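You operate a simulated robot arm through the tools that you are given. There is no shell and no other tool.

You are at the controls of a simulated robot arm. One attempt, no reset.

JOB
Clip the bag of onions shut and stand it in the grey crate.
Fine: clip dial on the colour of the strip in the holder, rocker to FREE, one pull of the red lever, rocker back to LOCK. Set down upright: red net bag. Where these are worked on the way, their far stop is far enough and under half their travel is too little: lock rocker.

The check looks at the end state, three seconds after you hand in, the way a careful person would. Anything else that was tipped, shoved, dropped, spilled or broken makes it a failure.

ROBOT AND FRAMES
A 7-joint arm with a two-finger parallel gripper, fixed in place. Base frame: the origin is at the foot of the arm, x ahead of it, y to its left, z up; the work surface is at about z = 0.86. Lengths are in m, angles in rad, forces in N, time in s.
Its first joint turns from -2.897 to 2.897 rad. Payload 3.43 kg.
Tool frame: the origin (TCP) lies between the finger pads and is the grasp point; the fingertips stand 0.03 m ahead of it; z points along the fingers, y is the line along which they close. The gripper opens to 0.094 m. The fingers are 0.028 m wide and 0.01 m thick; the gripper's body (0.05 by 0.096 m) begins 0.055 m behind the TCP.
Orientation is told as [roll, pitch, yaw] about the base's x, y, z axes, in that order, counted from this pose: with the fingers straight down and closing along the base's y, the tool's x points along the base's -x, its y along +y and its z along -z.

CONTROLS
- The arm moves only by the tool servo_tool. Its argument "steps" is text: rows parted by semicolons, each of 6 numbers parted by spaces: the shift along the base's x, y, z in units of 25 mm (1.0 is 25 mm), then the turn, a rotation vector about the base's x, y, z in units of 6 degrees (1.0 is 6 degrees). In form: x y z wx wy wz; .... A call has 1 to 20 rows; each row shifts and turns the commanded pose from where the row before left it. "jaw" is the closure, from 0 (fully open) to 1 (shut), set as the call begins (left out, the last holds). A call with a number of a shift or a turn outside -1 to 1 is refused whole. Each row takes 0.2 s and may step no farther than 0.05 m and 0.15 rad from the row before; otherwise, or with a gripper value out of range, the whole call is refused. Where a pose cannot be reached the arm comes as near as it can. A force on the tool above 40 N (or 10 N above the force at the start of the call, whichever is more), or a blocked arm, ends the call early, and 0.2 s more pass. Each finger travels about 0.045 m/s and halts on what it meets, pressing with about 30 N; the grip force reading is that of the motor and also rises with nothing between the fingers. The clock runs only during rows and for 0.2 s after the last one: add rows that do not move to give the fingers time. It gives the time, the measured TCP pose, the force on the tool (base axes), the opening and the grip force at its end, in the units of the frame above (readings bear some noise), with the torque about the TCP (base axes, N m) and any sound that the robot's microphone picked up.
- Cameras (640 x 400 px; columns grow to the right, rows downward): "scene" is fixed at [0.4072, -0.4962, 1.4837]; the picture's right is [0.72, -0.70, 0.00], its down [-0.57, -0.59, -0.57] and it looks along [0.40, 0.41, -0.82] (base axes); focal length 214 px, centre (320, 200). "wrist" rides on the gripper at [0.076, 0.014, -0.102] in the tool frame; the picture's right is [-0.18, 0.98, 0.00], its down [-0.75, -0.14, -0.64] and it looks along [-0.63, -0.12, 0.77] (tool axes); focal length 243 px, centre (320, 200). There is no depth. A picture from a camera that has moved, and an enlarged one, comes with that camera's place and axes in the base frame and with its lens. The place of the scene camera against the robot may be out by one fixed shift of up to 0.018 m in any direction.
- get_image(camera): a new picture of that camera. The clock stands still meanwhile.
- slide_trunk(by): slides the trunk up (or, below 0, down) by that many m; the arm rides with it, the base frame stays. It gives what a move gives, with no picture.
- close_up(camera, box): a new picture of the part [left, top, right, bottom] of that camera's present view, enlarged. The clock stands still meanwhile.
- hand_in(): hands the job in; it is judged then, once.

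Places have to be worked out from the pictures, the camera data and where the tool is seen. Open the gripper and draw the arm clear of the work before you hand the job in, unless the task says otherwise.

The tools are called after "Emit:" by a JSON object that holds its "api" and its "payload". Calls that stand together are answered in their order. servo_tool: Moves the arm, as the interface text tells. Its arguments: {"type":"object","properties":{"steps":{"type":"string"},"jaw":{"type":"number"}},"required":["steps"]} The other tools are called the same way: slide_trunk (by) slides the trunk up or down; get_image (camera) takes a picture; close_up (camera, box) takes an enlarged picture of a part of a camera's view; hand_in () hands the job in.

At the start:

```text
time: 0.0
position: [0.51, -0.1809, 1.2867]
ee_rot: [-0.001, 0.0, 0.0]
contact_force: [0.3, -0.1, -0.2]
torque: [-0.02, 0.0, -0.04]
gripper_width: 0.0938
grip_force: 0.0
trunk travel left (down, up): [-0.475, 0.135]
```

scene: 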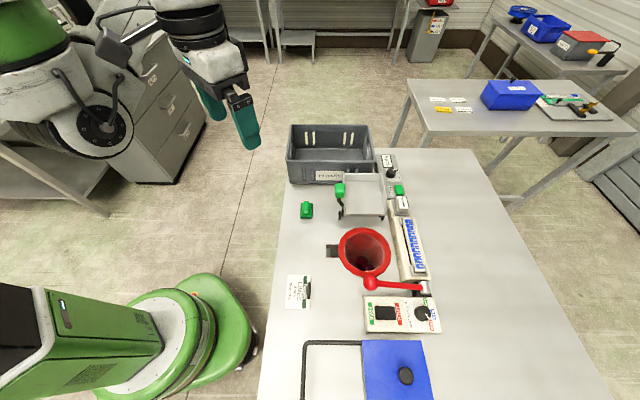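
wrist: 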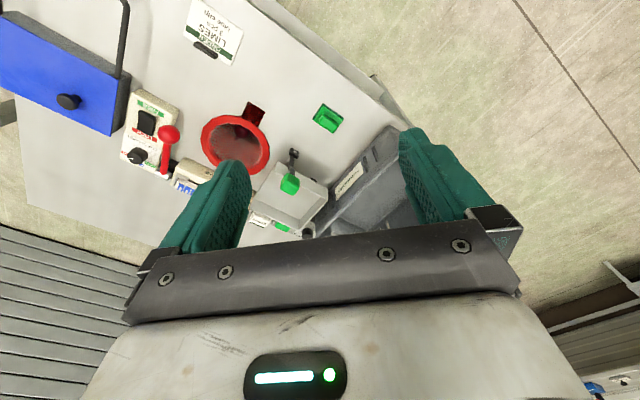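

I start by looking closer at the work area from both cameras to identify the bag, clip machine, strip holder and crate.

Emit:
{"api": "close_up", "payload": {"camera": "scene", "box": [270, 200, 450, 350]}}

Emit:
{"api": "close_up", "payload": {"camera": "scene", "box": [270, 110, 450, 230]}}

Emit:
{"api": "close_up", "payload": {"camera": "wrist", "box": [100, 0, 420, 240]}}

Emit:
{"api": "close_up", "payload": {"camera": "scene", "box": [340, 260, 460, 345]}}

```text
2.67 times, centred on (360, 275) of scene
camera zoom: at [0.4072, -0.4962, 1.4837], right [0.72, -0.7, 0.0], down [-0.57, -0.59, -0.57], along [0.4, 0.41, -0.82], focal length 572 px, centre (213, 0)
```

zoom: 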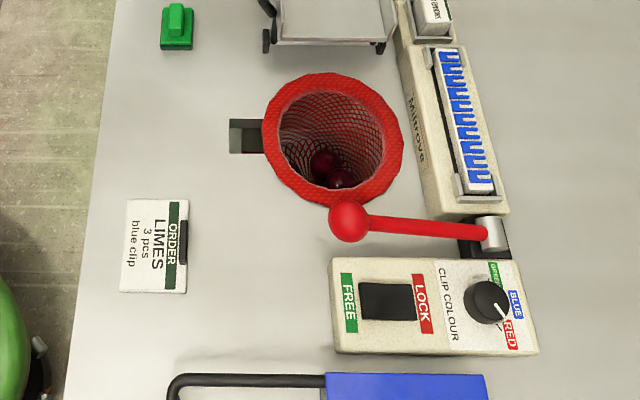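

```text
3.33 times, centred on (360, 170) of scene
camera zoom: at [0.4072, -0.4962, 1.4837], right [0.72, -0.7, 0.0], down [-0.57, -0.59, -0.57], along [0.4, 0.41, -0.82], focal length 715 px, centre (187, 300)
```

zoom: 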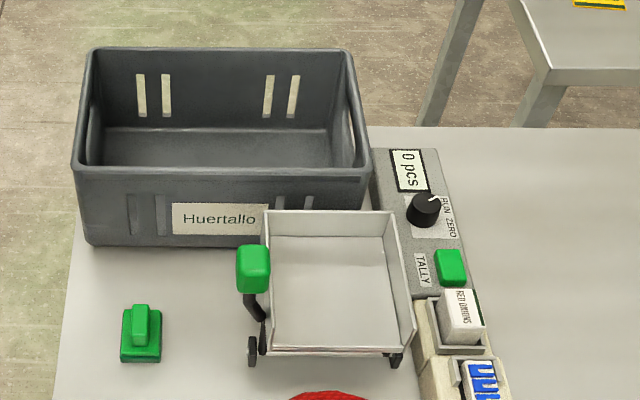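

```text
1.67 times, centred on (260, 120) of wrist
camera zoom: at [0.4339, -0.1672, 1.3893], right [0.18, 0.98, 0.0], down [0.75, -0.14, 0.64], along [0.63, -0.12, -0.77], focal length 404 px, centre (420, 333)
```

zoom: 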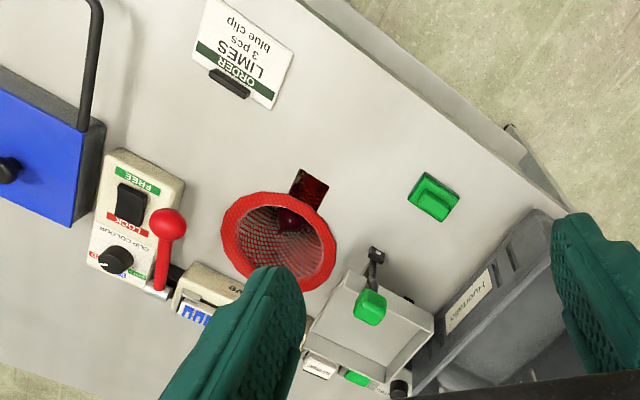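

```text
4.71 times, centred on (400, 302) of scene
camera zoom: at [0.4072, -0.4962, 1.4837], right [0.72, -0.7, 0.0], down [-0.57, -0.59, -0.57], along [0.4, 0.41, -0.82], focal length 1009 px, centre (-56, -282)
```

zoom: 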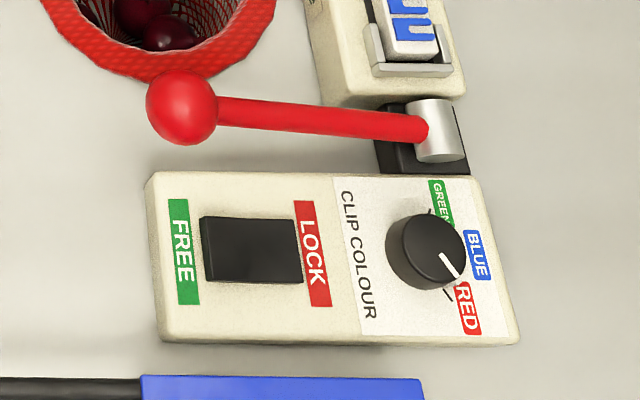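

The strip looks blue, and the dial may currently sit at RED/BLUE. I move the wrist camera nearer to the panel and bag for a better view.

Emit:
{"api": "servo_tool", "payload": {"steps": "-0.4 -0.9 -0.1 0 0 0;-0.4 -0.9 -0.1 0 0 0;-0.4 -0.9 -0.1 0 0 0;-0.4 -0.9 -0.1 0 0 0;-0.4 -0.9 -0.1 0 0 0;-0.4 -0.9 -0.1 0 0 0;-0.4 -0.9 -0.1 0 0 0;-0.4 -0.9 -0.1 0 0 0;-0.4 -0.9 -0.1 0 0 0;-0.4 -0.9 -0.1 0 0 0;-0.4 -0.9 -0.1 0 0 0;0 0 0 0 0 0"}}

Emit:
{"api": "get_image", "payload": {"camera": "wrist"}}

Emit:
{"api": "get_image", "payload": {"camera": "scene"}}

```text
time: 2.6
position: [0.4028, -0.4286, 1.2613]
ee_rot: [0.001, 0.001, -0.001]
contact_force: [0.3, -0.8, 0.2]
torque: [-0.03, 0.01, 0.01]
gripper_width: 0.094
grip_force: 0.1
trunk travel left (down, up): [-0.475, 0.135]
```

```text
taken
camera wrist: at [0.3253, -0.4145, 1.3627], right [0.18, 0.98, 0.0], down [0.75, -0.14, 0.64], along [0.63, -0.12, -0.77], focal length 243 px, centre (320, 200)
```

wrist: 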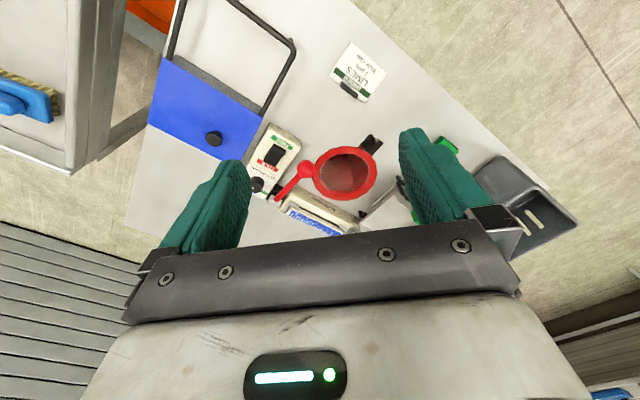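

```text
taken
```

scene: 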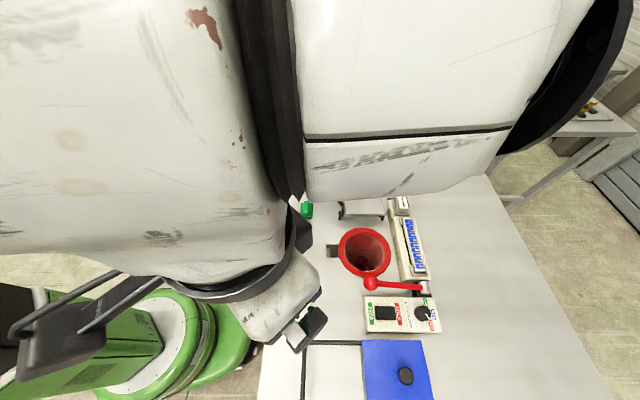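

The rim of the red net bag triangulates to about table height (~0.86), so it seems to hang in a well in the table. I lower the camera for a closer look.

Emit:
{"api": "servo_tool", "payload": {"steps": "-0.2 -0.1 -0.9 0 0 0;-0.2 -0.1 -0.9 0 0 0;-0.2 -0.1 -0.9 0 0 0;-0.2 -0.1 -0.9 0 0 0;-0.2 -0.1 -0.9 0 0 0;-0.2 -0.1 -0.9 0 0 0;0 0 0 0 0 0"}}

Emit:
{"api": "get_image", "payload": {"camera": "wrist"}}

Emit:
{"api": "close_up", "payload": {"camera": "wrist", "box": [230, 60, 400, 220]}}

```text
time: 4.2
position: [0.37, -0.4437, 1.1269]
ee_rot: [-0.001, 0.001, 0.0]
contact_force: [0.2, -0.7, 0.2]
torque: [0.05, 0.01, 0.03]
gripper_width: 0.094
grip_force: 0.2
trunk travel left (down, up): [-0.475, 0.135]
```

```text
taken
camera wrist: at [0.2927, -0.4298, 1.2281], right [0.18, 0.98, 0.0], down [0.75, -0.14, 0.64], along [0.63, -0.12, -0.77], focal length 243 px, centre (320, 200)
```

wrist: 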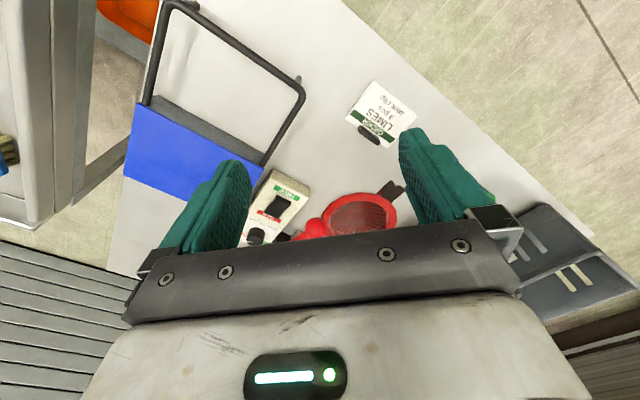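

```text
2.50 times, centred on (315, 140) of wrist
camera zoom: at [0.2927, -0.4298, 1.2281], right [0.18, 0.98, 0.0], down [0.75, -0.14, 0.64], along [0.63, -0.12, -0.77], focal length 606 px, centre (332, 350)
```

zoom: 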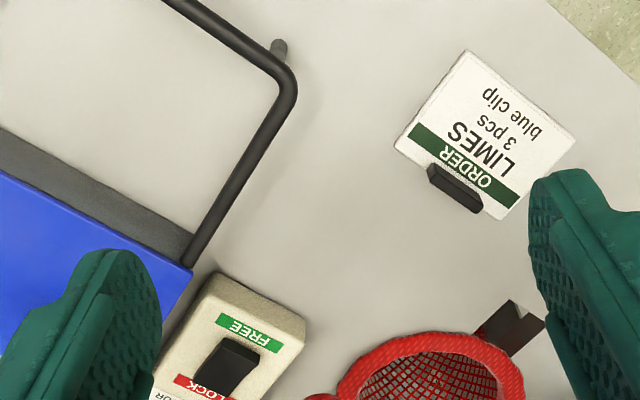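

Everything of interest is ahead of the view; I move forward at this height (fingertips at 1.10, above everything) to look from closer.

Emit:
{"api": "servo_tool", "payload": {"steps": "0.9 -0.2 0 0 0 0;0.9 -0.2 0 0 0 0;0.9 -0.2 0 0 0 0;0.9 -0.2 0 0 0 0;0.9 -0.2 0 0 0 0;0.9 -0.2 0 0 0 0;0.9 -0.2 0 0 0 0;0 0 0 0 0 0"}}

Emit:
{"api": "get_image", "payload": {"camera": "wrist"}}

Emit:
{"api": "close_up", "payload": {"camera": "wrist", "box": [230, 60, 400, 220]}}

```text
time: 6.0
position: [0.5292, -0.4795, 1.1235]
ee_rot: [0.0, 0.0, 0.0]
contact_force: [-0.8, 0.6, 0.2]
torque: [0.02, 0.02, -0.01]
gripper_width: 0.0943
grip_force: 0.0
trunk travel left (down, up): [-0.475, 0.135]
```

```text
taken
camera wrist: at [0.4516, -0.4655, 1.2252], right [0.18, 0.98, 0.0], down [0.75, -0.14, 0.64], along [0.63, -0.12, -0.77], focal length 243 px, centre (320, 200)
```

wrist: 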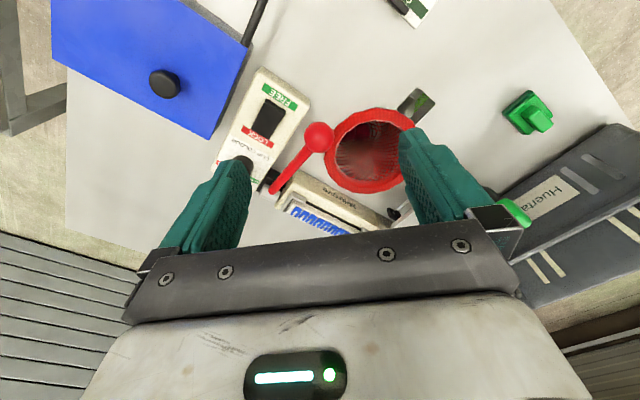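

```text
2.50 times, centred on (315, 140) of wrist
camera zoom: at [0.4516, -0.4655, 1.2252], right [0.18, 0.98, 0.0], down [0.75, -0.14, 0.64], along [0.63, -0.12, -0.77], focal length 606 px, centre (332, 350)
```

zoom: 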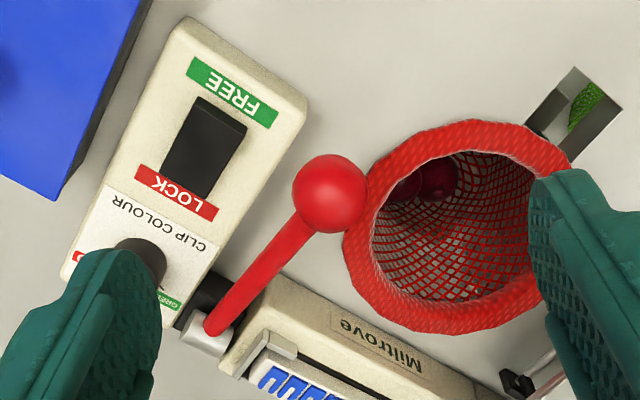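

A slot-like opening beside the bag's well is visible. I move over the panel to read the dial and see the lever pivot better.

Emit:
{"api": "servo_tool", "payload": {"steps": "0.3 -0.9 -0.3 0 0 0;0.5 -0.9 -0.4 0 0 0;0.5 -0.9 -0.4 0 0 0;0.5 -0.9 -0.4 0 0 0;0.5 -0.9 -0.4 0 0 0;0.5 -0.7 -0.4 0 0 0;0 0 0 0 0 0"}}

Emit:
{"api": "get_image", "payload": {"camera": "wrist"}}

Emit:
{"api": "close_up", "payload": {"camera": "wrist", "box": [230, 60, 400, 220]}}

Emit:
{"api": "get_image", "payload": {"camera": "scene"}}

```text
time: 7.6
position: [0.5991, -0.6068, 1.0664]
ee_rot: [0.0, 0.001, -0.002]
contact_force: [-0.5, 0.2, -0.7]
torque: [0.03, -0.01, 0.02]
gripper_width: 0.094
grip_force: 0.2
trunk travel left (down, up): [-0.475, 0.135]
```

```text
taken
camera wrist: at [0.5224, -0.5936, 1.1691], right [0.19, 0.98, 0.0], down [0.75, -0.14, 0.64], along [0.63, -0.12, -0.77], focal length 243 px, centre (320, 200)
```

wrist: 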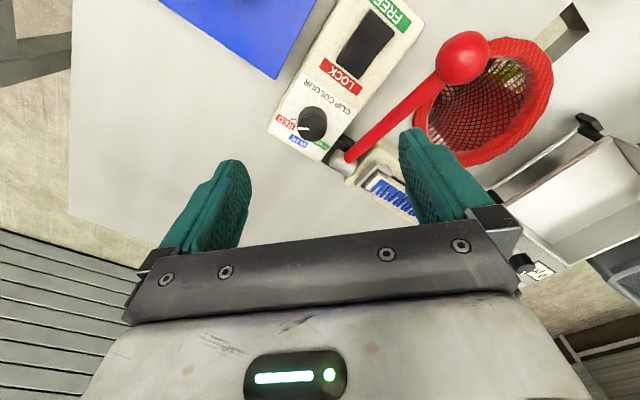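

```text
2.50 times, centred on (315, 140) of wrist
camera zoom: at [0.5224, -0.5936, 1.1691], right [0.19, 0.98, 0.0], down [0.75, -0.14, 0.64], along [0.63, -0.12, -0.77], focal length 606 px, centre (332, 350)
```

zoom: 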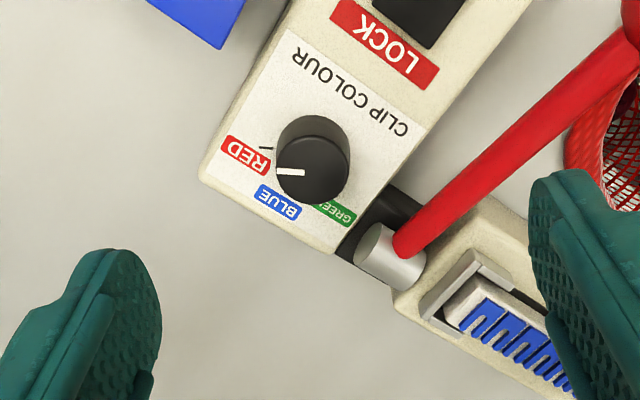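

```text
taken
```

scene: 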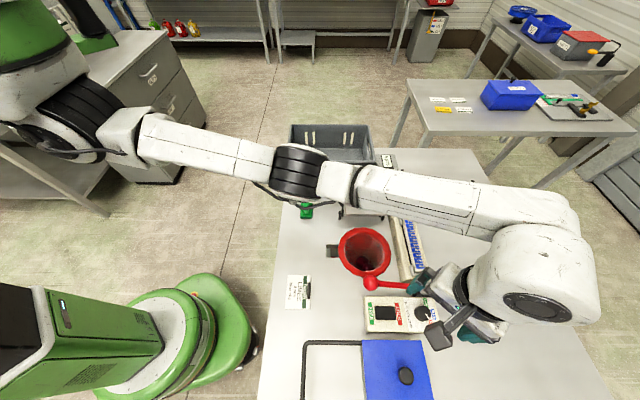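

The dial pointer is on RED, the strip is blue, so the dial needs about +50° (counter-clockwise from above) to BLUE. I judge the panel top at z≈0.892 and dial centre at (0.631,-0.623). I move above it with yaw +15° and fingers part-closed.

Emit:
{"api": "servo_tool", "payload": {"steps": "0.4 -0.2 -0.3 0 0 0.5;0.4 -0.2 -0.3 0 0 0.5;0.3 -0.2 -0.5 0 0 0.5;0.18 -0.05 -0.5 0 0 0.5;0 0 -0.5 0 0 0.5;0 0 -0.5 0 0 0;0 0 0 0 0 0", "jaw": 0.3}}

Emit:
{"api": "get_image", "payload": {"camera": "wrist"}}

Emit:
{"api": "close_up", "payload": {"camera": "wrist", "box": [230, 60, 400, 220]}}

```text
time: 9.2
position: [0.6295, -0.625, 1.0016]
ee_rot: [-0.001, 0.0, 0.262]
contact_force: [0.1, -0.6, 0.4]
torque: [0.02, 0.0, 0.01]
gripper_width: 0.0655
grip_force: 0.1
trunk travel left (down, up): [-0.475, 0.135]
```

```text
taken
camera wrist: at [0.5522, -0.6309, 1.1041], right [-0.08, 1.0, 0.0], down [0.76, 0.06, 0.64], along [0.64, 0.05, -0.77], focal length 243 px, centre (320, 200)
```

wrist: 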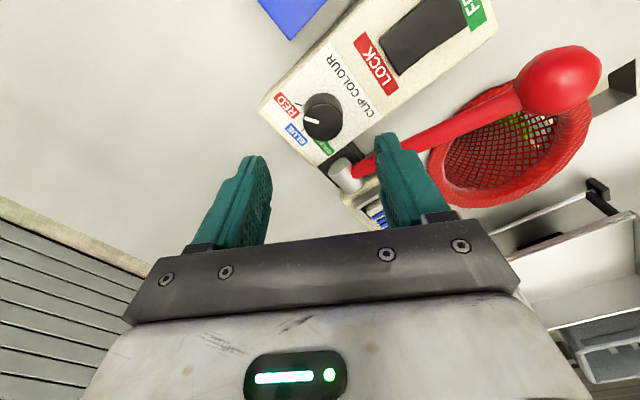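

```text
2.50 times, centred on (315, 140) of wrist
camera zoom: at [0.5522, -0.6309, 1.1041], right [-0.08, 1.0, 0.0], down [0.76, 0.06, 0.64], along [0.64, 0.05, -0.77], focal length 606 px, centre (332, 350)
```

zoom: 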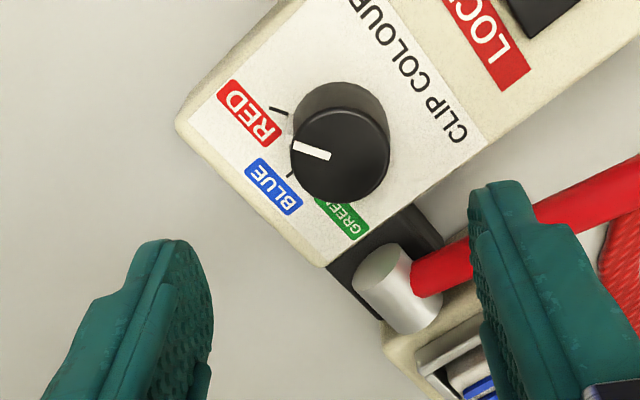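

The knob is centred at about (0.630,-0.622). I descend so the fingertips are ~5 mm above the panel, straddling the knob, then close.

Emit:
{"api": "servo_tool", "payload": {"steps": "0.02 0.1 -0.7 0 0 0;0 0 -0.7 0 0 0;0 0 -0.6 0 0 0;0 0 -0.5 0 0 0;0 0 -0.45 0 0 0;0 0 0 0 0 0"}}

Emit:
{"api": "close_up", "payload": {"camera": "wrist", "box": [230, 80, 410, 240]}}

Emit:
{"api": "close_up", "payload": {"camera": "scene", "box": [340, 250, 480, 350]}}

```text
time: 10.6
position: [0.631, -0.6218, 0.9282]
ee_rot: [0.0, 0.0, 0.261]
contact_force: [0.1, 0.1, -1.1]
torque: [-0.01, -0.01, -0.01]
gripper_width: 0.0657
grip_force: 0.1
trunk travel left (down, up): [-0.475, 0.135]
```

```text
2.50 times, centred on (320, 160) of wrist
camera zoom: at [0.5534, -0.6291, 1.0297], right [-0.08, 1.0, 0.0], down [0.76, 0.06, 0.64], along [0.64, 0.05, -0.77], focal length 606 px, centre (320, 300)
```

zoom: 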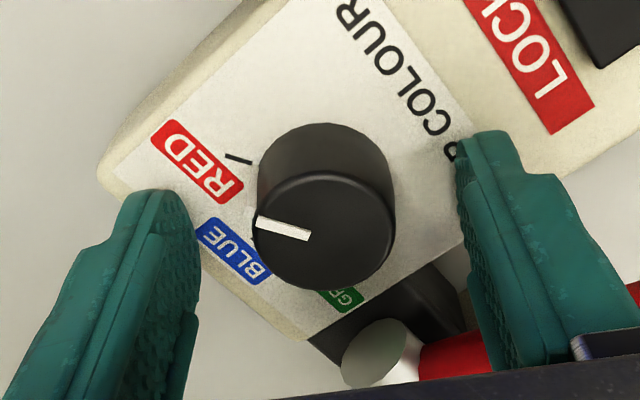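

```text
4.00 times, centred on (410, 300) of scene
camera zoom: at [0.4072, -0.4962, 1.4837], right [0.72, -0.7, 0.0], down [-0.57, -0.59, -0.57], along [0.4, 0.41, -0.82], focal length 858 px, centre (-40, -200)
```

zoom: 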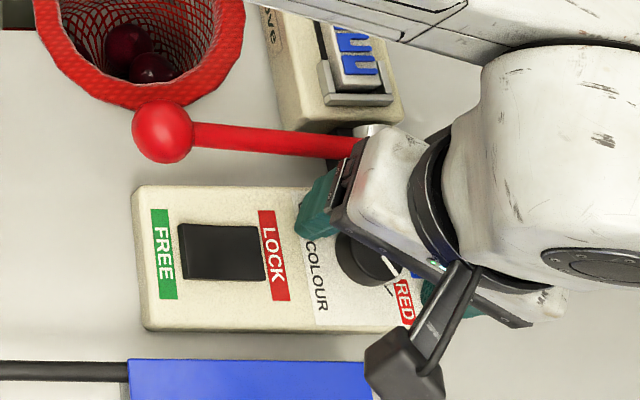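

The knob sits centred between the fingers. I close on it and turn +50° slowly.

Emit:
{"api": "servo_tool", "payload": {"steps": "0 0 0 0 0 0;0 0 0 0 0 0;0 0 0 0 0 0;0 0 0 0 0 0", "jaw": 1.0}}

Emit:
{"api": "servo_tool", "payload": {"steps": "0 0 0 0 0 0.7;0 0 0 0 0 0.7;0 0 0 0 0 0.7;0 0 0 0 0 0.7;0 0 0 0 0 0.7;0 0 0 0 0 0.7;0 0 0 0 0 0.7;0 0 0 0 0 0.7;0 0 0 0 0 0.7;0 0 0 0 0 0.7;0 0 0 0 0 0.7;0 0 0 0 0 0.6;0 0 0 0 0 0"}}

Emit:
{"api": "close_up", "payload": {"camera": "wrist", "box": [230, 80, 410, 240]}}

```text
time: 11.6
position: [0.6303, -0.621, 0.9283]
ee_rot: [0.001, 0.0, 0.262]
contact_force: [-4.8, 10.4, 3.4]
torque: [0.29, 0.45, -0.01]
gripper_width: 0.0328
grip_force: 44.9
trunk travel left (down, up): [-0.475, 0.135]
```

```text
time: 14.4
position: [0.6295, -0.6215, 0.9282]
ee_rot: [0.004, -0.005, 1.132]
contact_force: [-10.2, 25.3, -9.0]
torque: [0.31, 0.29, 0.0]
gripper_width: 0.0328
grip_force: 45.2
trunk travel left (down, up): [-0.475, 0.135]
```

```text
2.50 times, centred on (320, 160) of wrist
camera zoom: at [0.5842, -0.6852, 1.0295], right [-0.81, 0.58, 0.0], down [0.45, 0.62, 0.64], along [0.37, 0.52, -0.76], focal length 606 px, centre (320, 300)
```

zoom: 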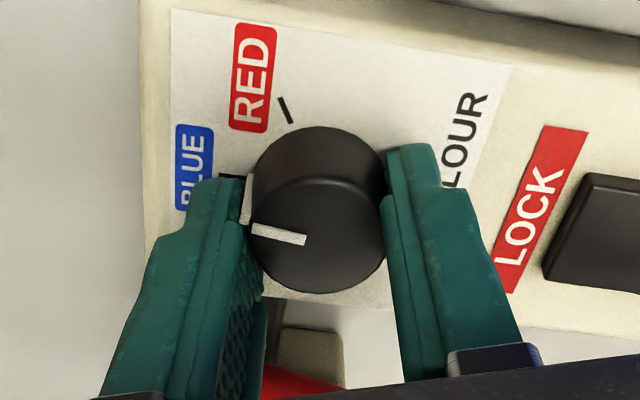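

The pointer appears to be at the BLUE tick. I release, rise, and verify.

Emit:
{"api": "servo_tool", "payload": {"steps": "0 0 0 0 0 0;0 0 0 0 0 0;0 0 0 0 0 0;0 0 0 0 0 0", "jaw": 0.3}}

Emit:
{"api": "servo_tool", "payload": {"steps": "0 0 0.6 0 0 0;0 0 0.8 0 0 0;0 0 0.9 0 0 0;0 0 0.9 0 0 0;0 0 0 0 0 0"}}

Emit:
{"api": "close_up", "payload": {"camera": "wrist", "box": [230, 60, 410, 220]}}

Emit:
{"api": "get_image", "payload": {"camera": "wrist"}}

Emit:
{"api": "close_up", "payload": {"camera": "scene", "box": [340, 250, 480, 350]}}

```text
time: 15.4
position: [0.6304, -0.6232, 0.9279]
ee_rot: [-0.002, -0.002, 1.131]
contact_force: [0.2, -0.9, 0.0]
torque: [0.0, 0.01, 0.0]
gripper_width: 0.0655
grip_force: 0.0
trunk travel left (down, up): [-0.475, 0.135]
```

```text
time: 16.6
position: [0.6299, -0.6207, 1.0093]
ee_rot: [-0.001, -0.001, 1.129]
contact_force: [0.3, -0.6, 0.1]
torque: [-0.02, -0.03, -0.02]
gripper_width: 0.0659
grip_force: 0.0
trunk travel left (down, up): [-0.475, 0.135]
```

```text
2.50 times, centred on (320, 140) of wrist
camera zoom: at [0.5839, -0.6845, 1.1105], right [-0.81, 0.59, 0.0], down [0.45, 0.62, 0.64], along [0.38, 0.52, -0.77], focal length 606 px, centre (320, 350)
```

zoom: 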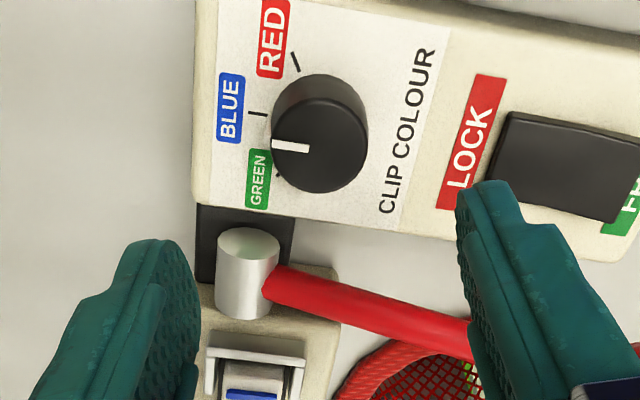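

```text
taken
camera wrist: at [0.5839, -0.6845, 1.1105], right [-0.81, 0.59, 0.0], down [0.45, 0.62, 0.64], along [0.38, 0.52, -0.77], focal length 243 px, centre (320, 200)
```

wrist: 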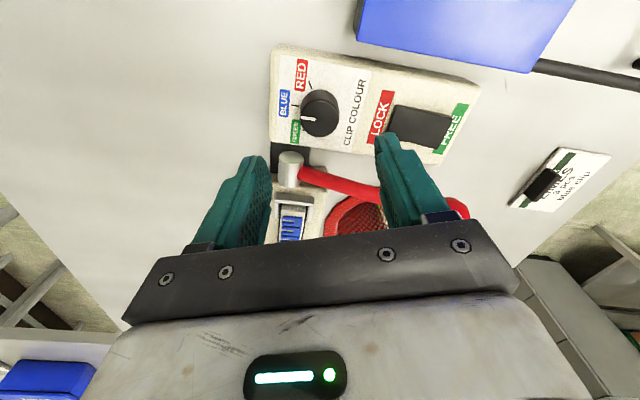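

```text
4.00 times, centred on (410, 300) of scene
camera zoom: at [0.4072, -0.4962, 1.4837], right [0.72, -0.7, 0.0], down [-0.57, -0.59, -0.57], along [0.4, 0.41, -0.82], focal length 858 px, centre (-40, -200)
```

zoom: 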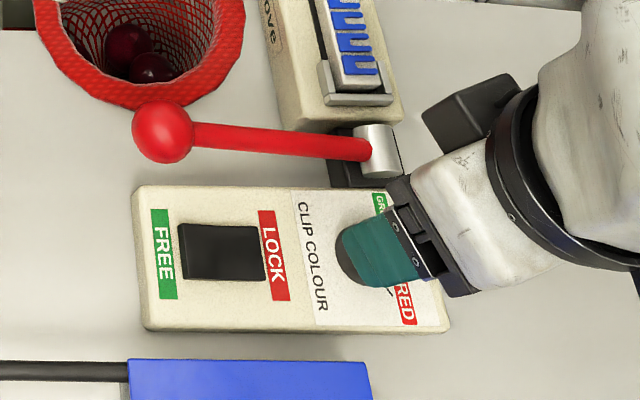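

The dial now points at BLUE. Next the rocker: I judge its centre at (0.565,-0.558); I move above its FREE half with closed fingers and yaw 45°.

Emit:
{"api": "servo_tool", "payload": {"steps": "-0.5 0.5 0 0 0 -0.6;-0.5 0.5 0 0 0 -0.7;-0.5 0.5 0 0 0 -0.7;-0.5 0.5 0 0 0 -0.7;-0.5 0.5 0 0 0 -0.6;-0.5 0.44 0 0 0 0;0 0 0 0 0 0;0 0 0 0 0 0", "jaw": 1.0}}

Emit:
{"api": "close_up", "payload": {"camera": "wrist", "box": [230, 60, 410, 220]}}

Emit:
{"api": "close_up", "payload": {"camera": "scene", "box": [320, 240, 460, 350]}}

```text
time: 18.4
position: [0.5564, -0.5484, 1.0075]
ee_rot: [-0.001, 0.0, 0.786]
contact_force: [0.7, 0.0, 0.4]
torque: [-0.02, 0.0, 0.02]
gripper_width: 0.0001
grip_force: 30.5
trunk travel left (down, up): [-0.475, 0.135]
```

```text
2.50 times, centred on (320, 140) of wrist
camera zoom: at [0.4909, -0.593, 1.1098], right [-0.56, 0.83, 0.0], down [0.63, 0.43, 0.64], along [0.53, 0.36, -0.77], focal length 606 px, centre (320, 350)
```

zoom: 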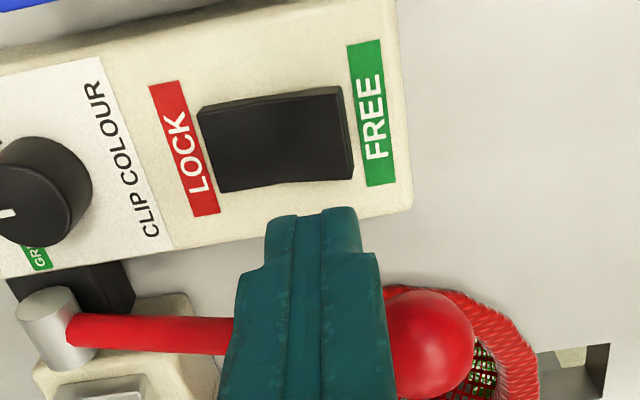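

```text
3.64 times, centred on (390, 295) of scene
camera zoom: at [0.4072, -0.4962, 1.4837], right [0.72, -0.7, 0.0], down [-0.57, -0.59, -0.57], along [0.4, 0.41, -0.82], focal length 780 px, centre (66, -146)
```

zoom: 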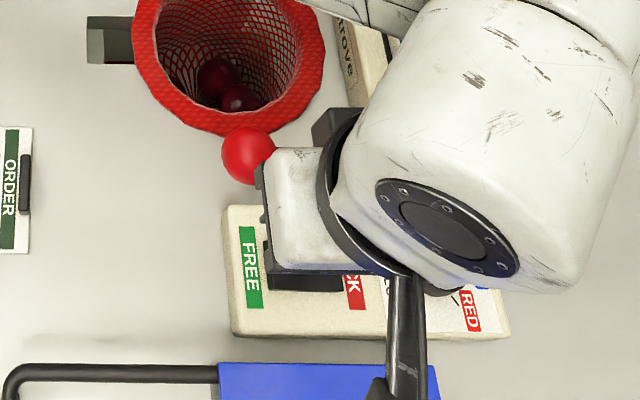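

The FREE end is raised (LOCK pressed), and my fingertips line up over the FREE half. I descend and press it.

Emit:
{"api": "servo_tool", "payload": {"steps": "-0.08 -0.08 -0.9 0 0 0;0 0 -0.9 0 0 0;0 0 -0.8 0 0 0;0 0 0 0 0 0"}}

Emit:
{"api": "servo_tool", "payload": {"steps": "0 0 -0.1 0 0 0;0 0 -0.1 0 0 0;0 0 -0.1 0 0 0;0 0 -0.1 0 0 0;0 0 -0.1 0 0 0;0 0 -0.1 0 0 0;0 0 0 0 0 0"}}

Emit:
{"api": "close_up", "payload": {"camera": "wrist", "box": [230, 80, 410, 240]}}

```text
time: 19.4
position: [0.5538, -0.5502, 0.9444]
ee_rot: [0.0, 0.0, 0.784]
contact_force: [0.2, 0.2, -0.9]
torque: [-0.02, 0.03, -0.01]
gripper_width: 0.0001
grip_force: 30.1
trunk travel left (down, up): [-0.475, 0.135]
```

```text
time: 20.9
position: [0.5534, -0.5513, 0.9361]
ee_rot: [-0.003, 0.004, 0.782]
contact_force: [-4.5, 14.9, 16.8]
torque: [0.38, -0.02, 0.07]
gripper_width: 0.0
grip_force: 30.0
trunk travel left (down, up): [-0.475, 0.135]
stopped in row 7: the force on the tool passed its limit at 42 N (the readings are from after the stop); the commanded pose is now the measured one
```

```text
2.50 times, centred on (320, 160) of wrist
camera zoom: at [0.4891, -0.5943, 1.037], right [-0.56, 0.83, 0.0], down [0.63, 0.43, 0.64], along [0.53, 0.36, -0.77], focal length 606 px, centre (320, 300)
```

zoom: 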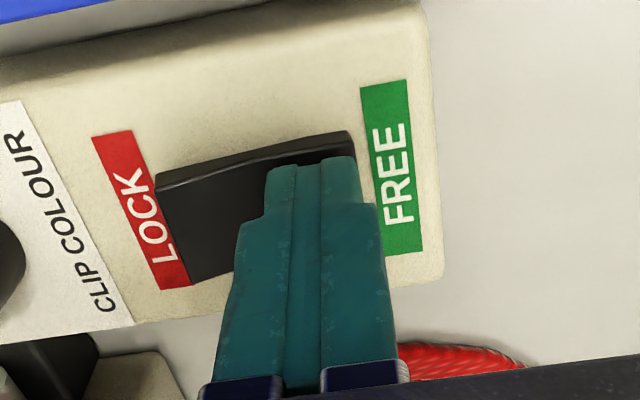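

It stopped at 42 N, with tips at z≈0.906. I lift a little to see whether the rocker flipped.

Emit:
{"api": "servo_tool", "payload": {"steps": "0 0 0.6 0 0 0;0 0 0.8 0 0 0;0 0 0.9 0 0 0;0 0 0 0 0 0"}}

Emit:
{"api": "close_up", "payload": {"camera": "wrist", "box": [230, 60, 410, 220]}}

```text
time: 21.9
position: [0.5542, -0.5517, 0.9906]
ee_rot: [-0.003, 0.002, 0.785]
contact_force: [-0.1, -0.3, 0.5]
torque: [0.04, 0.03, 0.02]
gripper_width: 0.0
grip_force: 30.2
trunk travel left (down, up): [-0.475, 0.135]
```

```text
2.50 times, centred on (320, 140) of wrist
camera zoom: at [0.4899, -0.5952, 1.0927], right [-0.56, 0.83, 0.0], down [0.63, 0.44, 0.64], along [0.53, 0.36, -0.77], focal length 606 px, centre (320, 350)
```

zoom: 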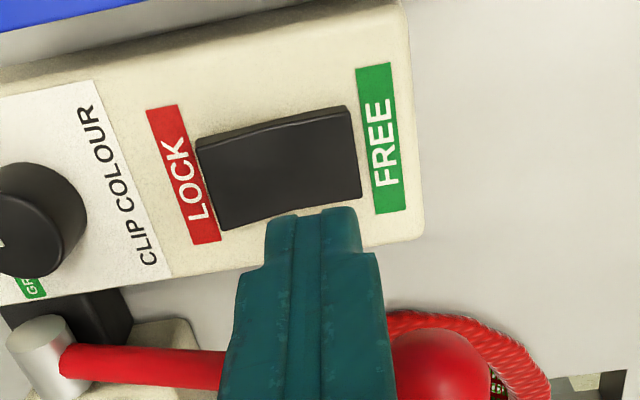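

I zoom in tighter on the rocker to judge its tilt.

Emit:
{"api": "close_up", "payload": {"camera": "wrist", "box": [260, 85, 350, 150]}}

Emit:
{"api": "close_up", "payload": {"camera": "scene", "box": [350, 280, 440, 340]}}

```text
6.15 times, centred on (305, 118) of wrist
camera zoom: at [0.4899, -0.5952, 1.0927], right [-0.56, 0.83, 0.0], down [0.63, 0.44, 0.64], along [0.53, 0.36, -0.77], focal length 1493 px, centre (412, 708)
```

zoom: 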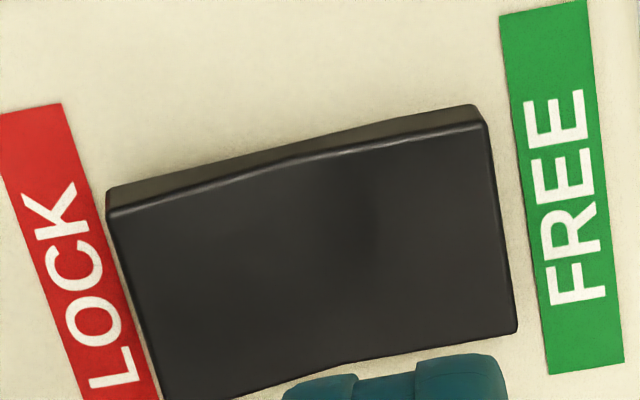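

```text
6.67 times, centred on (395, 310) of scene
camera zoom: at [0.4072, -0.4962, 1.4837], right [0.72, -0.7, 0.0], down [-0.57, -0.59, -0.57], along [0.4, 0.41, -0.82], focal length 1430 px, centre (-180, -533)
```

zoom: 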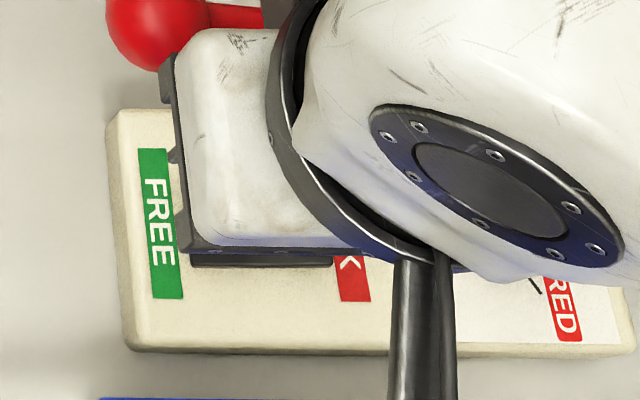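

The rocker now slopes down at FREE. The ball triangulates to (0.579,-0.492,0.9525), radius 18 mm; I raise, move over it and descend with closed fingertips to just above its top.

Emit:
{"api": "servo_tool", "payload": {"steps": "0 0 0.9 0 0 0;0 0 0.9 0 0 0;0.25 0.6 0.1 0 0 0;0.25 0.6 0 0 0 0;0.25 0.6 0 0 0 0;0.25 0.58 0 0 0 0;0 0 0 0 0 0"}}

Emit:
{"api": "close_up", "payload": {"camera": "wrist", "box": [230, 60, 410, 220]}}

Emit:
{"api": "get_image", "payload": {"camera": "wrist"}}

Emit:
{"api": "close_up", "payload": {"camera": "scene", "box": [320, 240, 460, 350]}}

```text
time: 23.5
position: [0.5794, -0.4917, 1.0365]
ee_rot: [-0.004, 0.001, 0.784]
contact_force: [-0.2, -1.2, -0.6]
torque: [0.02, -0.03, -0.01]
gripper_width: 0.0
grip_force: 29.8
trunk travel left (down, up): [-0.475, 0.135]
```

```text
2.50 times, centred on (320, 140) of wrist
camera zoom: at [0.5145, -0.5363, 1.1391], right [-0.56, 0.83, 0.0], down [0.63, 0.43, 0.64], along [0.53, 0.36, -0.77], focal length 606 px, centre (320, 350)
```

zoom: 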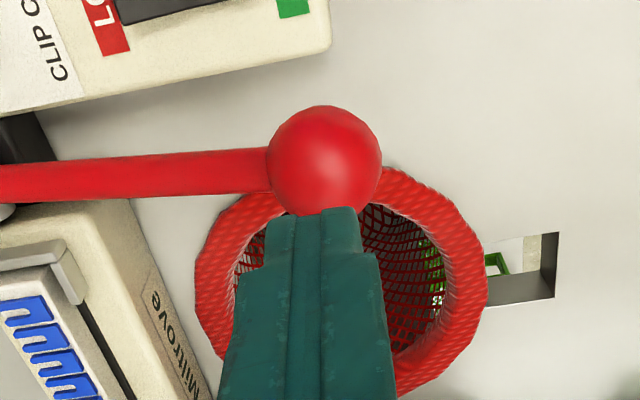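

```text
taken
camera wrist: at [0.5145, -0.5363, 1.1391], right [-0.56, 0.83, 0.0], down [0.63, 0.43, 0.64], along [0.53, 0.36, -0.77], focal length 243 px, centre (320, 200)
```

wrist: 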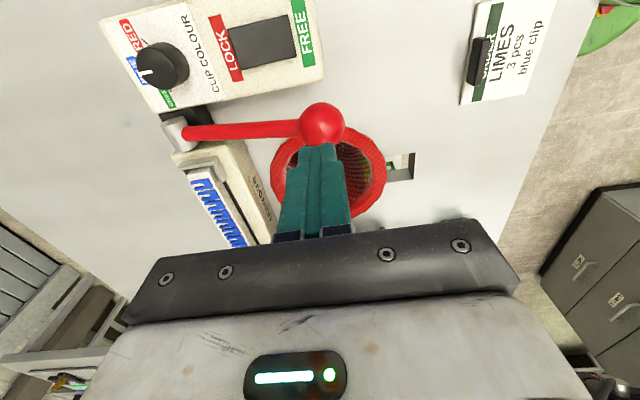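

```text
3.64 times, centred on (390, 295) of scene
camera zoom: at [0.4072, -0.4962, 1.4837], right [0.72, -0.7, 0.0], down [-0.57, -0.59, -0.57], along [0.4, 0.41, -0.82], focal length 780 px, centre (66, -146)
```

zoom: 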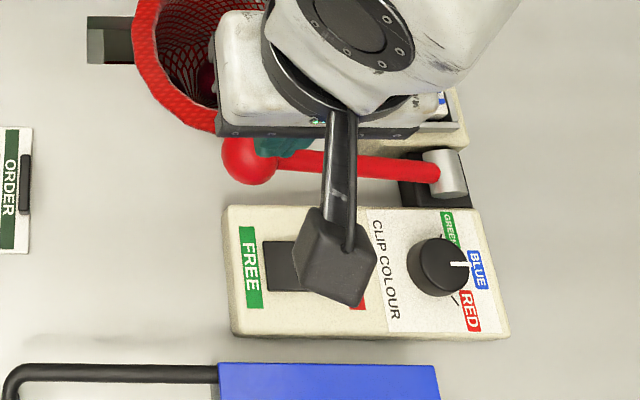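

The tool axis is on the ball and the scene confirms the dial at BLUE. I descend and push the ball down gently, watching force, to find the lever's direction.

Emit:
{"api": "servo_tool", "payload": {"steps": "0 0 -0.7 0 0 0;0 0 -0.6 0 0 0;0 0 -0.2 0 0 0;0 0 -0.15 0 0 0;0 0 -0.15 0 0 0;0 0 -0.15 0 0 0;0 0 -0.15 0 0 0;0 0 -0.15 0 0 0"}}

Emit:
{"api": "get_image", "payload": {"camera": "wrist"}}

```text
time: 25.3
position: [0.5776, -0.4929, 0.9816]
ee_rot: [-0.005, 0.002, 0.784]
contact_force: [0.4, 2.6, 3.4]
torque: [0.06, 0.07, 0.02]
gripper_width: 0.0
grip_force: 30.4
trunk travel left (down, up): [-0.475, 0.135]
```

```text
taken
camera wrist: at [0.5135, -0.5356, 1.0839], right [-0.56, 0.83, -0.01], down [0.63, 0.44, 0.64], along [0.53, 0.36, -0.77], focal length 243 px, centre (320, 200)
```

wrist: 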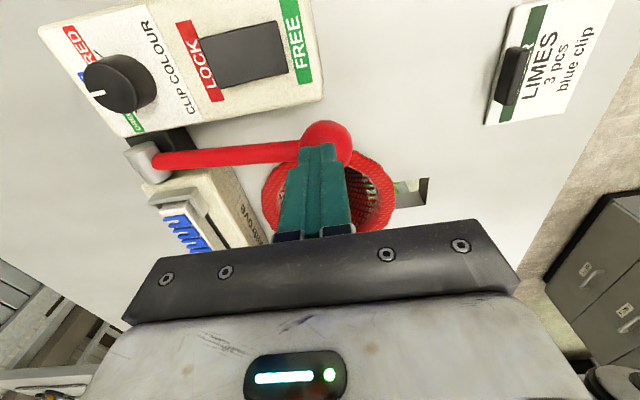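

The lever yields with ~4 N as I push down, so down is the stroke. I continue to the stop.

Emit:
{"api": "servo_tool", "payload": {"steps": "0 0 -0.2 0 0 0;0 0 -0.2 0 0 0;0 0 -0.2 0 0 0;0 0 -0.2 0 0 0;0 0 -0.2 0 0 0;0 0 -0.2 0 0 0;0 0 -0.2 0 0 0;0 0 -0.2 0 0 0;0 0 -0.2 0 0 0;0 0 -0.2 0 0 0"}}

Emit:
{"api": "get_image", "payload": {"camera": "wrist"}}

Emit:
{"api": "close_up", "payload": {"camera": "scene", "box": [320, 200, 460, 330]}}

```text
time: 26.8
position: [0.5776, -0.4918, 0.9576]
ee_rot: [-0.011, 0.007, 0.783]
contact_force: [-5.5, 9.1, 18.7]
torque: [0.4, 0.2, 0.02]
gripper_width: 0.0003
grip_force: 30.4
trunk travel left (down, up): [-0.475, 0.135]
stopped in row 7: the force on the tool passed its limit at 47 N (the readings are from after the stop); the commanded pose is now the measured one
```

```text
taken
camera wrist: at [0.5135, -0.5351, 1.0595], right [-0.56, 0.83, -0.01], down [0.63, 0.44, 0.64], along [0.53, 0.35, -0.77], focal length 243 px, centre (320, 200)
```

wrist: 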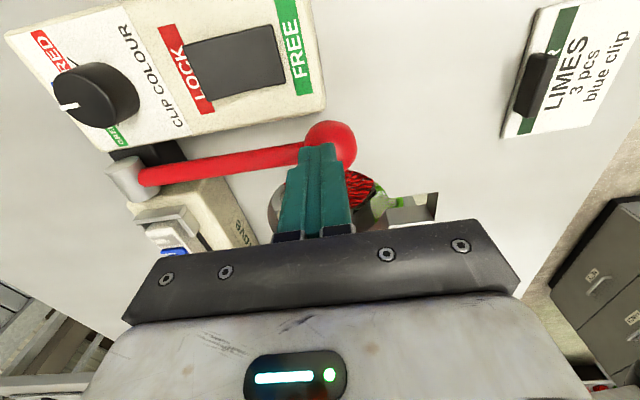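

```text
3.08 times, centred on (390, 265) of scene
camera zoom: at [0.4072, -0.4962, 1.4837], right [0.72, -0.7, 0.0], down [-0.57, -0.59, -0.57], along [0.4, 0.41, -0.82], focal length 660 px, centre (105, 0)
```

zoom: 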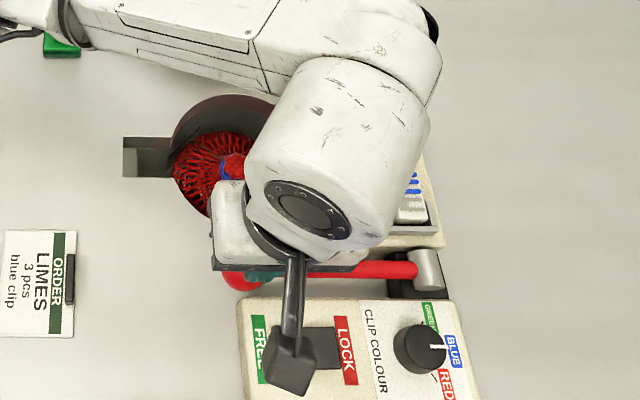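

The bag has been cinched with a blue clip; the lever reached its stop. I release by rising straight up.

Emit:
{"api": "servo_tool", "payload": {"steps": "0 0 0.4 0 0 0;0 0 0.5 0 0 0;0 0 0.6 0 0 0;0 0 0.7 0 0 0;0 0 0.7 0 0 0;0 0 0.7 0 0 0;0 0 0 0 0 0"}}

Emit:
{"api": "get_image", "payload": {"camera": "wrist"}}

Emit:
{"api": "close_up", "payload": {"camera": "wrist", "box": [230, 60, 410, 220]}}

Emit:
{"api": "close_up", "payload": {"camera": "scene", "box": [320, 200, 460, 330]}}

```text
time: 28.4
position: [0.5792, -0.4925, 1.0453]
ee_rot: [-0.011, 0.007, 0.784]
contact_force: [0.4, 0.2, 0.0]
torque: [0.01, -0.01, 0.02]
gripper_width: 0.0002
grip_force: 29.7
trunk travel left (down, up): [-0.475, 0.135]
```

```text
taken
camera wrist: at [0.5136, -0.5358, 1.1469], right [-0.56, 0.83, -0.01], down [0.63, 0.44, 0.64], along [0.53, 0.35, -0.77], focal length 243 px, centre (320, 200)
```

wrist: 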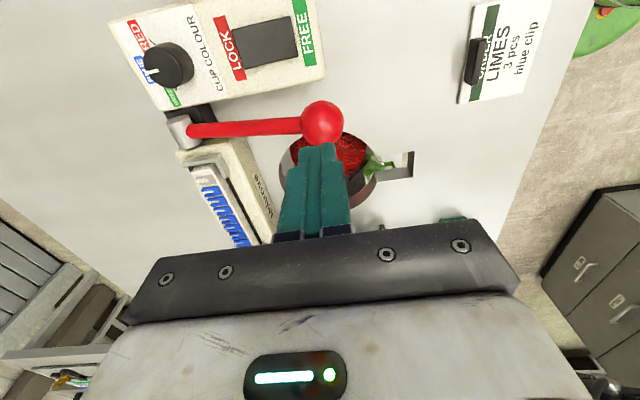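

```text
2.50 times, centred on (320, 140) of wrist
camera zoom: at [0.5136, -0.5358, 1.1469], right [-0.56, 0.83, -0.01], down [0.63, 0.44, 0.64], along [0.53, 0.35, -0.77], focal length 606 px, centre (320, 350)
```

zoom: 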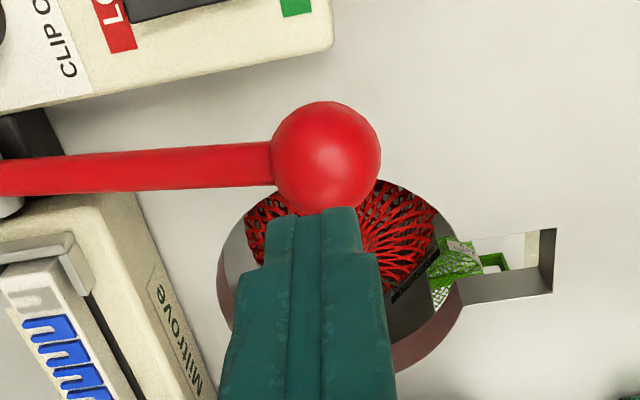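

```text
3.08 times, centred on (390, 265) of scene
camera zoom: at [0.4072, -0.4962, 1.4837], right [0.72, -0.7, 0.0], down [-0.57, -0.59, -0.57], along [0.4, 0.41, -0.82], focal length 660 px, centre (105, 0)
```

zoom: 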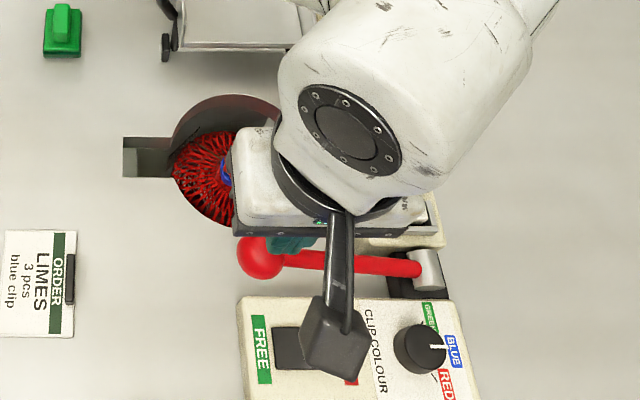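

The lever sprang back. Now the rocker back to LOCK: I move above the LOCK half, about (0.5745,-0.572), and check alignment.

Emit:
{"api": "servo_tool", "payload": {"steps": "0 -0.8 0 0 0 0;0 -0.8 0 0 0 0;-0.1 -0.8 0 0 0 0;-0.1 -0.78 -0.2 0 0 0;0 0 -0.8 0 0 0;0 0 -0.5 0 0 0;0 0 0 0 0 0"}}

Emit:
{"api": "close_up", "payload": {"camera": "wrist", "box": [230, 60, 410, 220]}}

Emit:
{"api": "close_up", "payload": {"camera": "scene", "box": [310, 200, 450, 300]}}

```text
time: 30.0
position: [0.5752, -0.5718, 1.0072]
ee_rot: [-0.011, 0.009, 0.783]
contact_force: [0.3, 0.3, 0.6]
torque: [0.01, 0.02, -0.01]
gripper_width: 0.0
grip_force: 30.1
trunk travel left (down, up): [-0.475, 0.135]
```

```text
2.50 times, centred on (320, 140) of wrist
camera zoom: at [0.5105, -0.6144, 1.1092], right [-0.56, 0.83, -0.01], down [0.63, 0.44, 0.64], along [0.53, 0.35, -0.77], focal length 606 px, centre (320, 350)
```

zoom: 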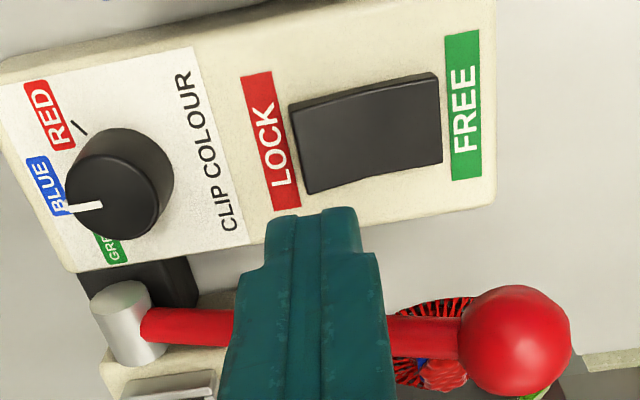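

```text
4.00 times, centred on (380, 250) of scene
camera zoom: at [0.4072, -0.4962, 1.4837], right [0.72, -0.7, 0.0], down [-0.57, -0.59, -0.57], along [0.4, 0.41, -0.82], focal length 858 px, centre (80, 0)
```

zoom: 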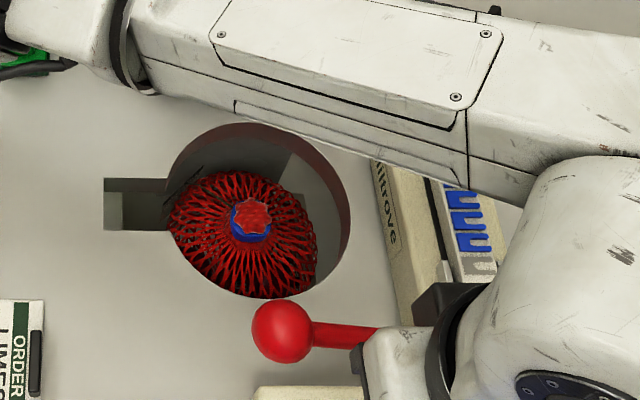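

Tips line up with the LOCK half. I descend and press until the stop.

Emit:
{"api": "servo_tool", "payload": {"steps": "0 0 -0.9 0 0 0;0 0 -0.9 0 0 0;0 0 -0.6 0 0 0;0 0 0 0 0 0"}}

Emit:
{"api": "servo_tool", "payload": {"steps": "0 0 -0.1 0 0 0;0 0 -0.1 0 0 0;0 0 -0.1 0 0 0;0 0 -0.1 0 0 0;0 0 -0.1 0 0 0;0 0 -0.1 0 0 0;0 0 -0.1 0 0 0;0 0 0 0 0 0"}}

Emit:
{"api": "servo_tool", "payload": {"steps": "0 0 0.6 0 0 0;0 0 0.8 0 0 0;0 0 0.9 0 0 0;0 0 0.6 0 0 0;0 0 0 0 0 0"}}

Emit:
{"api": "close_up", "payload": {"camera": "wrist", "box": [230, 60, 410, 220]}}

Emit:
{"api": "close_up", "payload": {"camera": "wrist", "box": [290, 70, 380, 135]}}

```text
time: 31.0
position: [0.574, -0.5719, 0.9473]
ee_rot: [-0.01, 0.008, 0.785]
contact_force: [0.1, 1.0, 0.4]
torque: [0.0, 0.0, 0.0]
gripper_width: 0.0
grip_force: 30.5
trunk travel left (down, up): [-0.475, 0.135]
```

```text
time: 32.7
position: [0.5732, -0.5735, 0.9354]
ee_rot: [-0.017, 0.012, 0.783]
contact_force: [-1.5, 8.0, 12.7]
torque: [0.42, -0.02, 0.01]
gripper_width: 0.0
grip_force: 29.8
trunk travel left (down, up): [-0.475, 0.135]
stopped in row 8: the force on the tool passed its limit at 42 N (the readings are from after the stop); the commanded pose is now the measured one
```

```text
time: 33.9
position: [0.574, -0.5729, 1.0061]
ee_rot: [-0.015, 0.011, 0.784]
contact_force: [-0.3, 0.6, -0.1]
torque: [-0.04, 0.03, 0.02]
gripper_width: 0.0
grip_force: 29.6
trunk travel left (down, up): [-0.475, 0.135]
```

```text
2.50 times, centred on (320, 140) of wrist
camera zoom: at [0.5092, -0.6152, 1.1089], right [-0.56, 0.83, -0.02], down [0.63, 0.44, 0.64], along [0.53, 0.35, -0.77], focal length 606 px, centre (320, 350)
```

zoom: 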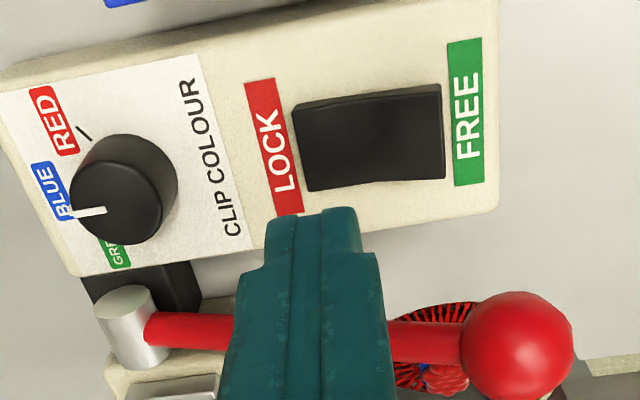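

```text
6.15 times, centred on (335, 102) of wrist
camera zoom: at [0.5092, -0.6152, 1.1089], right [-0.56, 0.83, -0.02], down [0.63, 0.44, 0.64], along [0.53, 0.35, -0.77], focal length 1493 px, centre (228, 800)
```

zoom: 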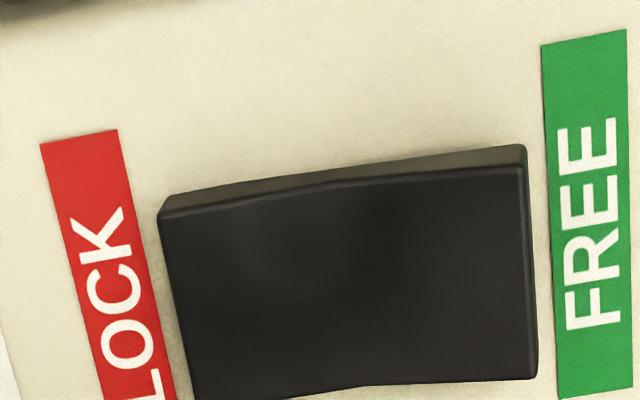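

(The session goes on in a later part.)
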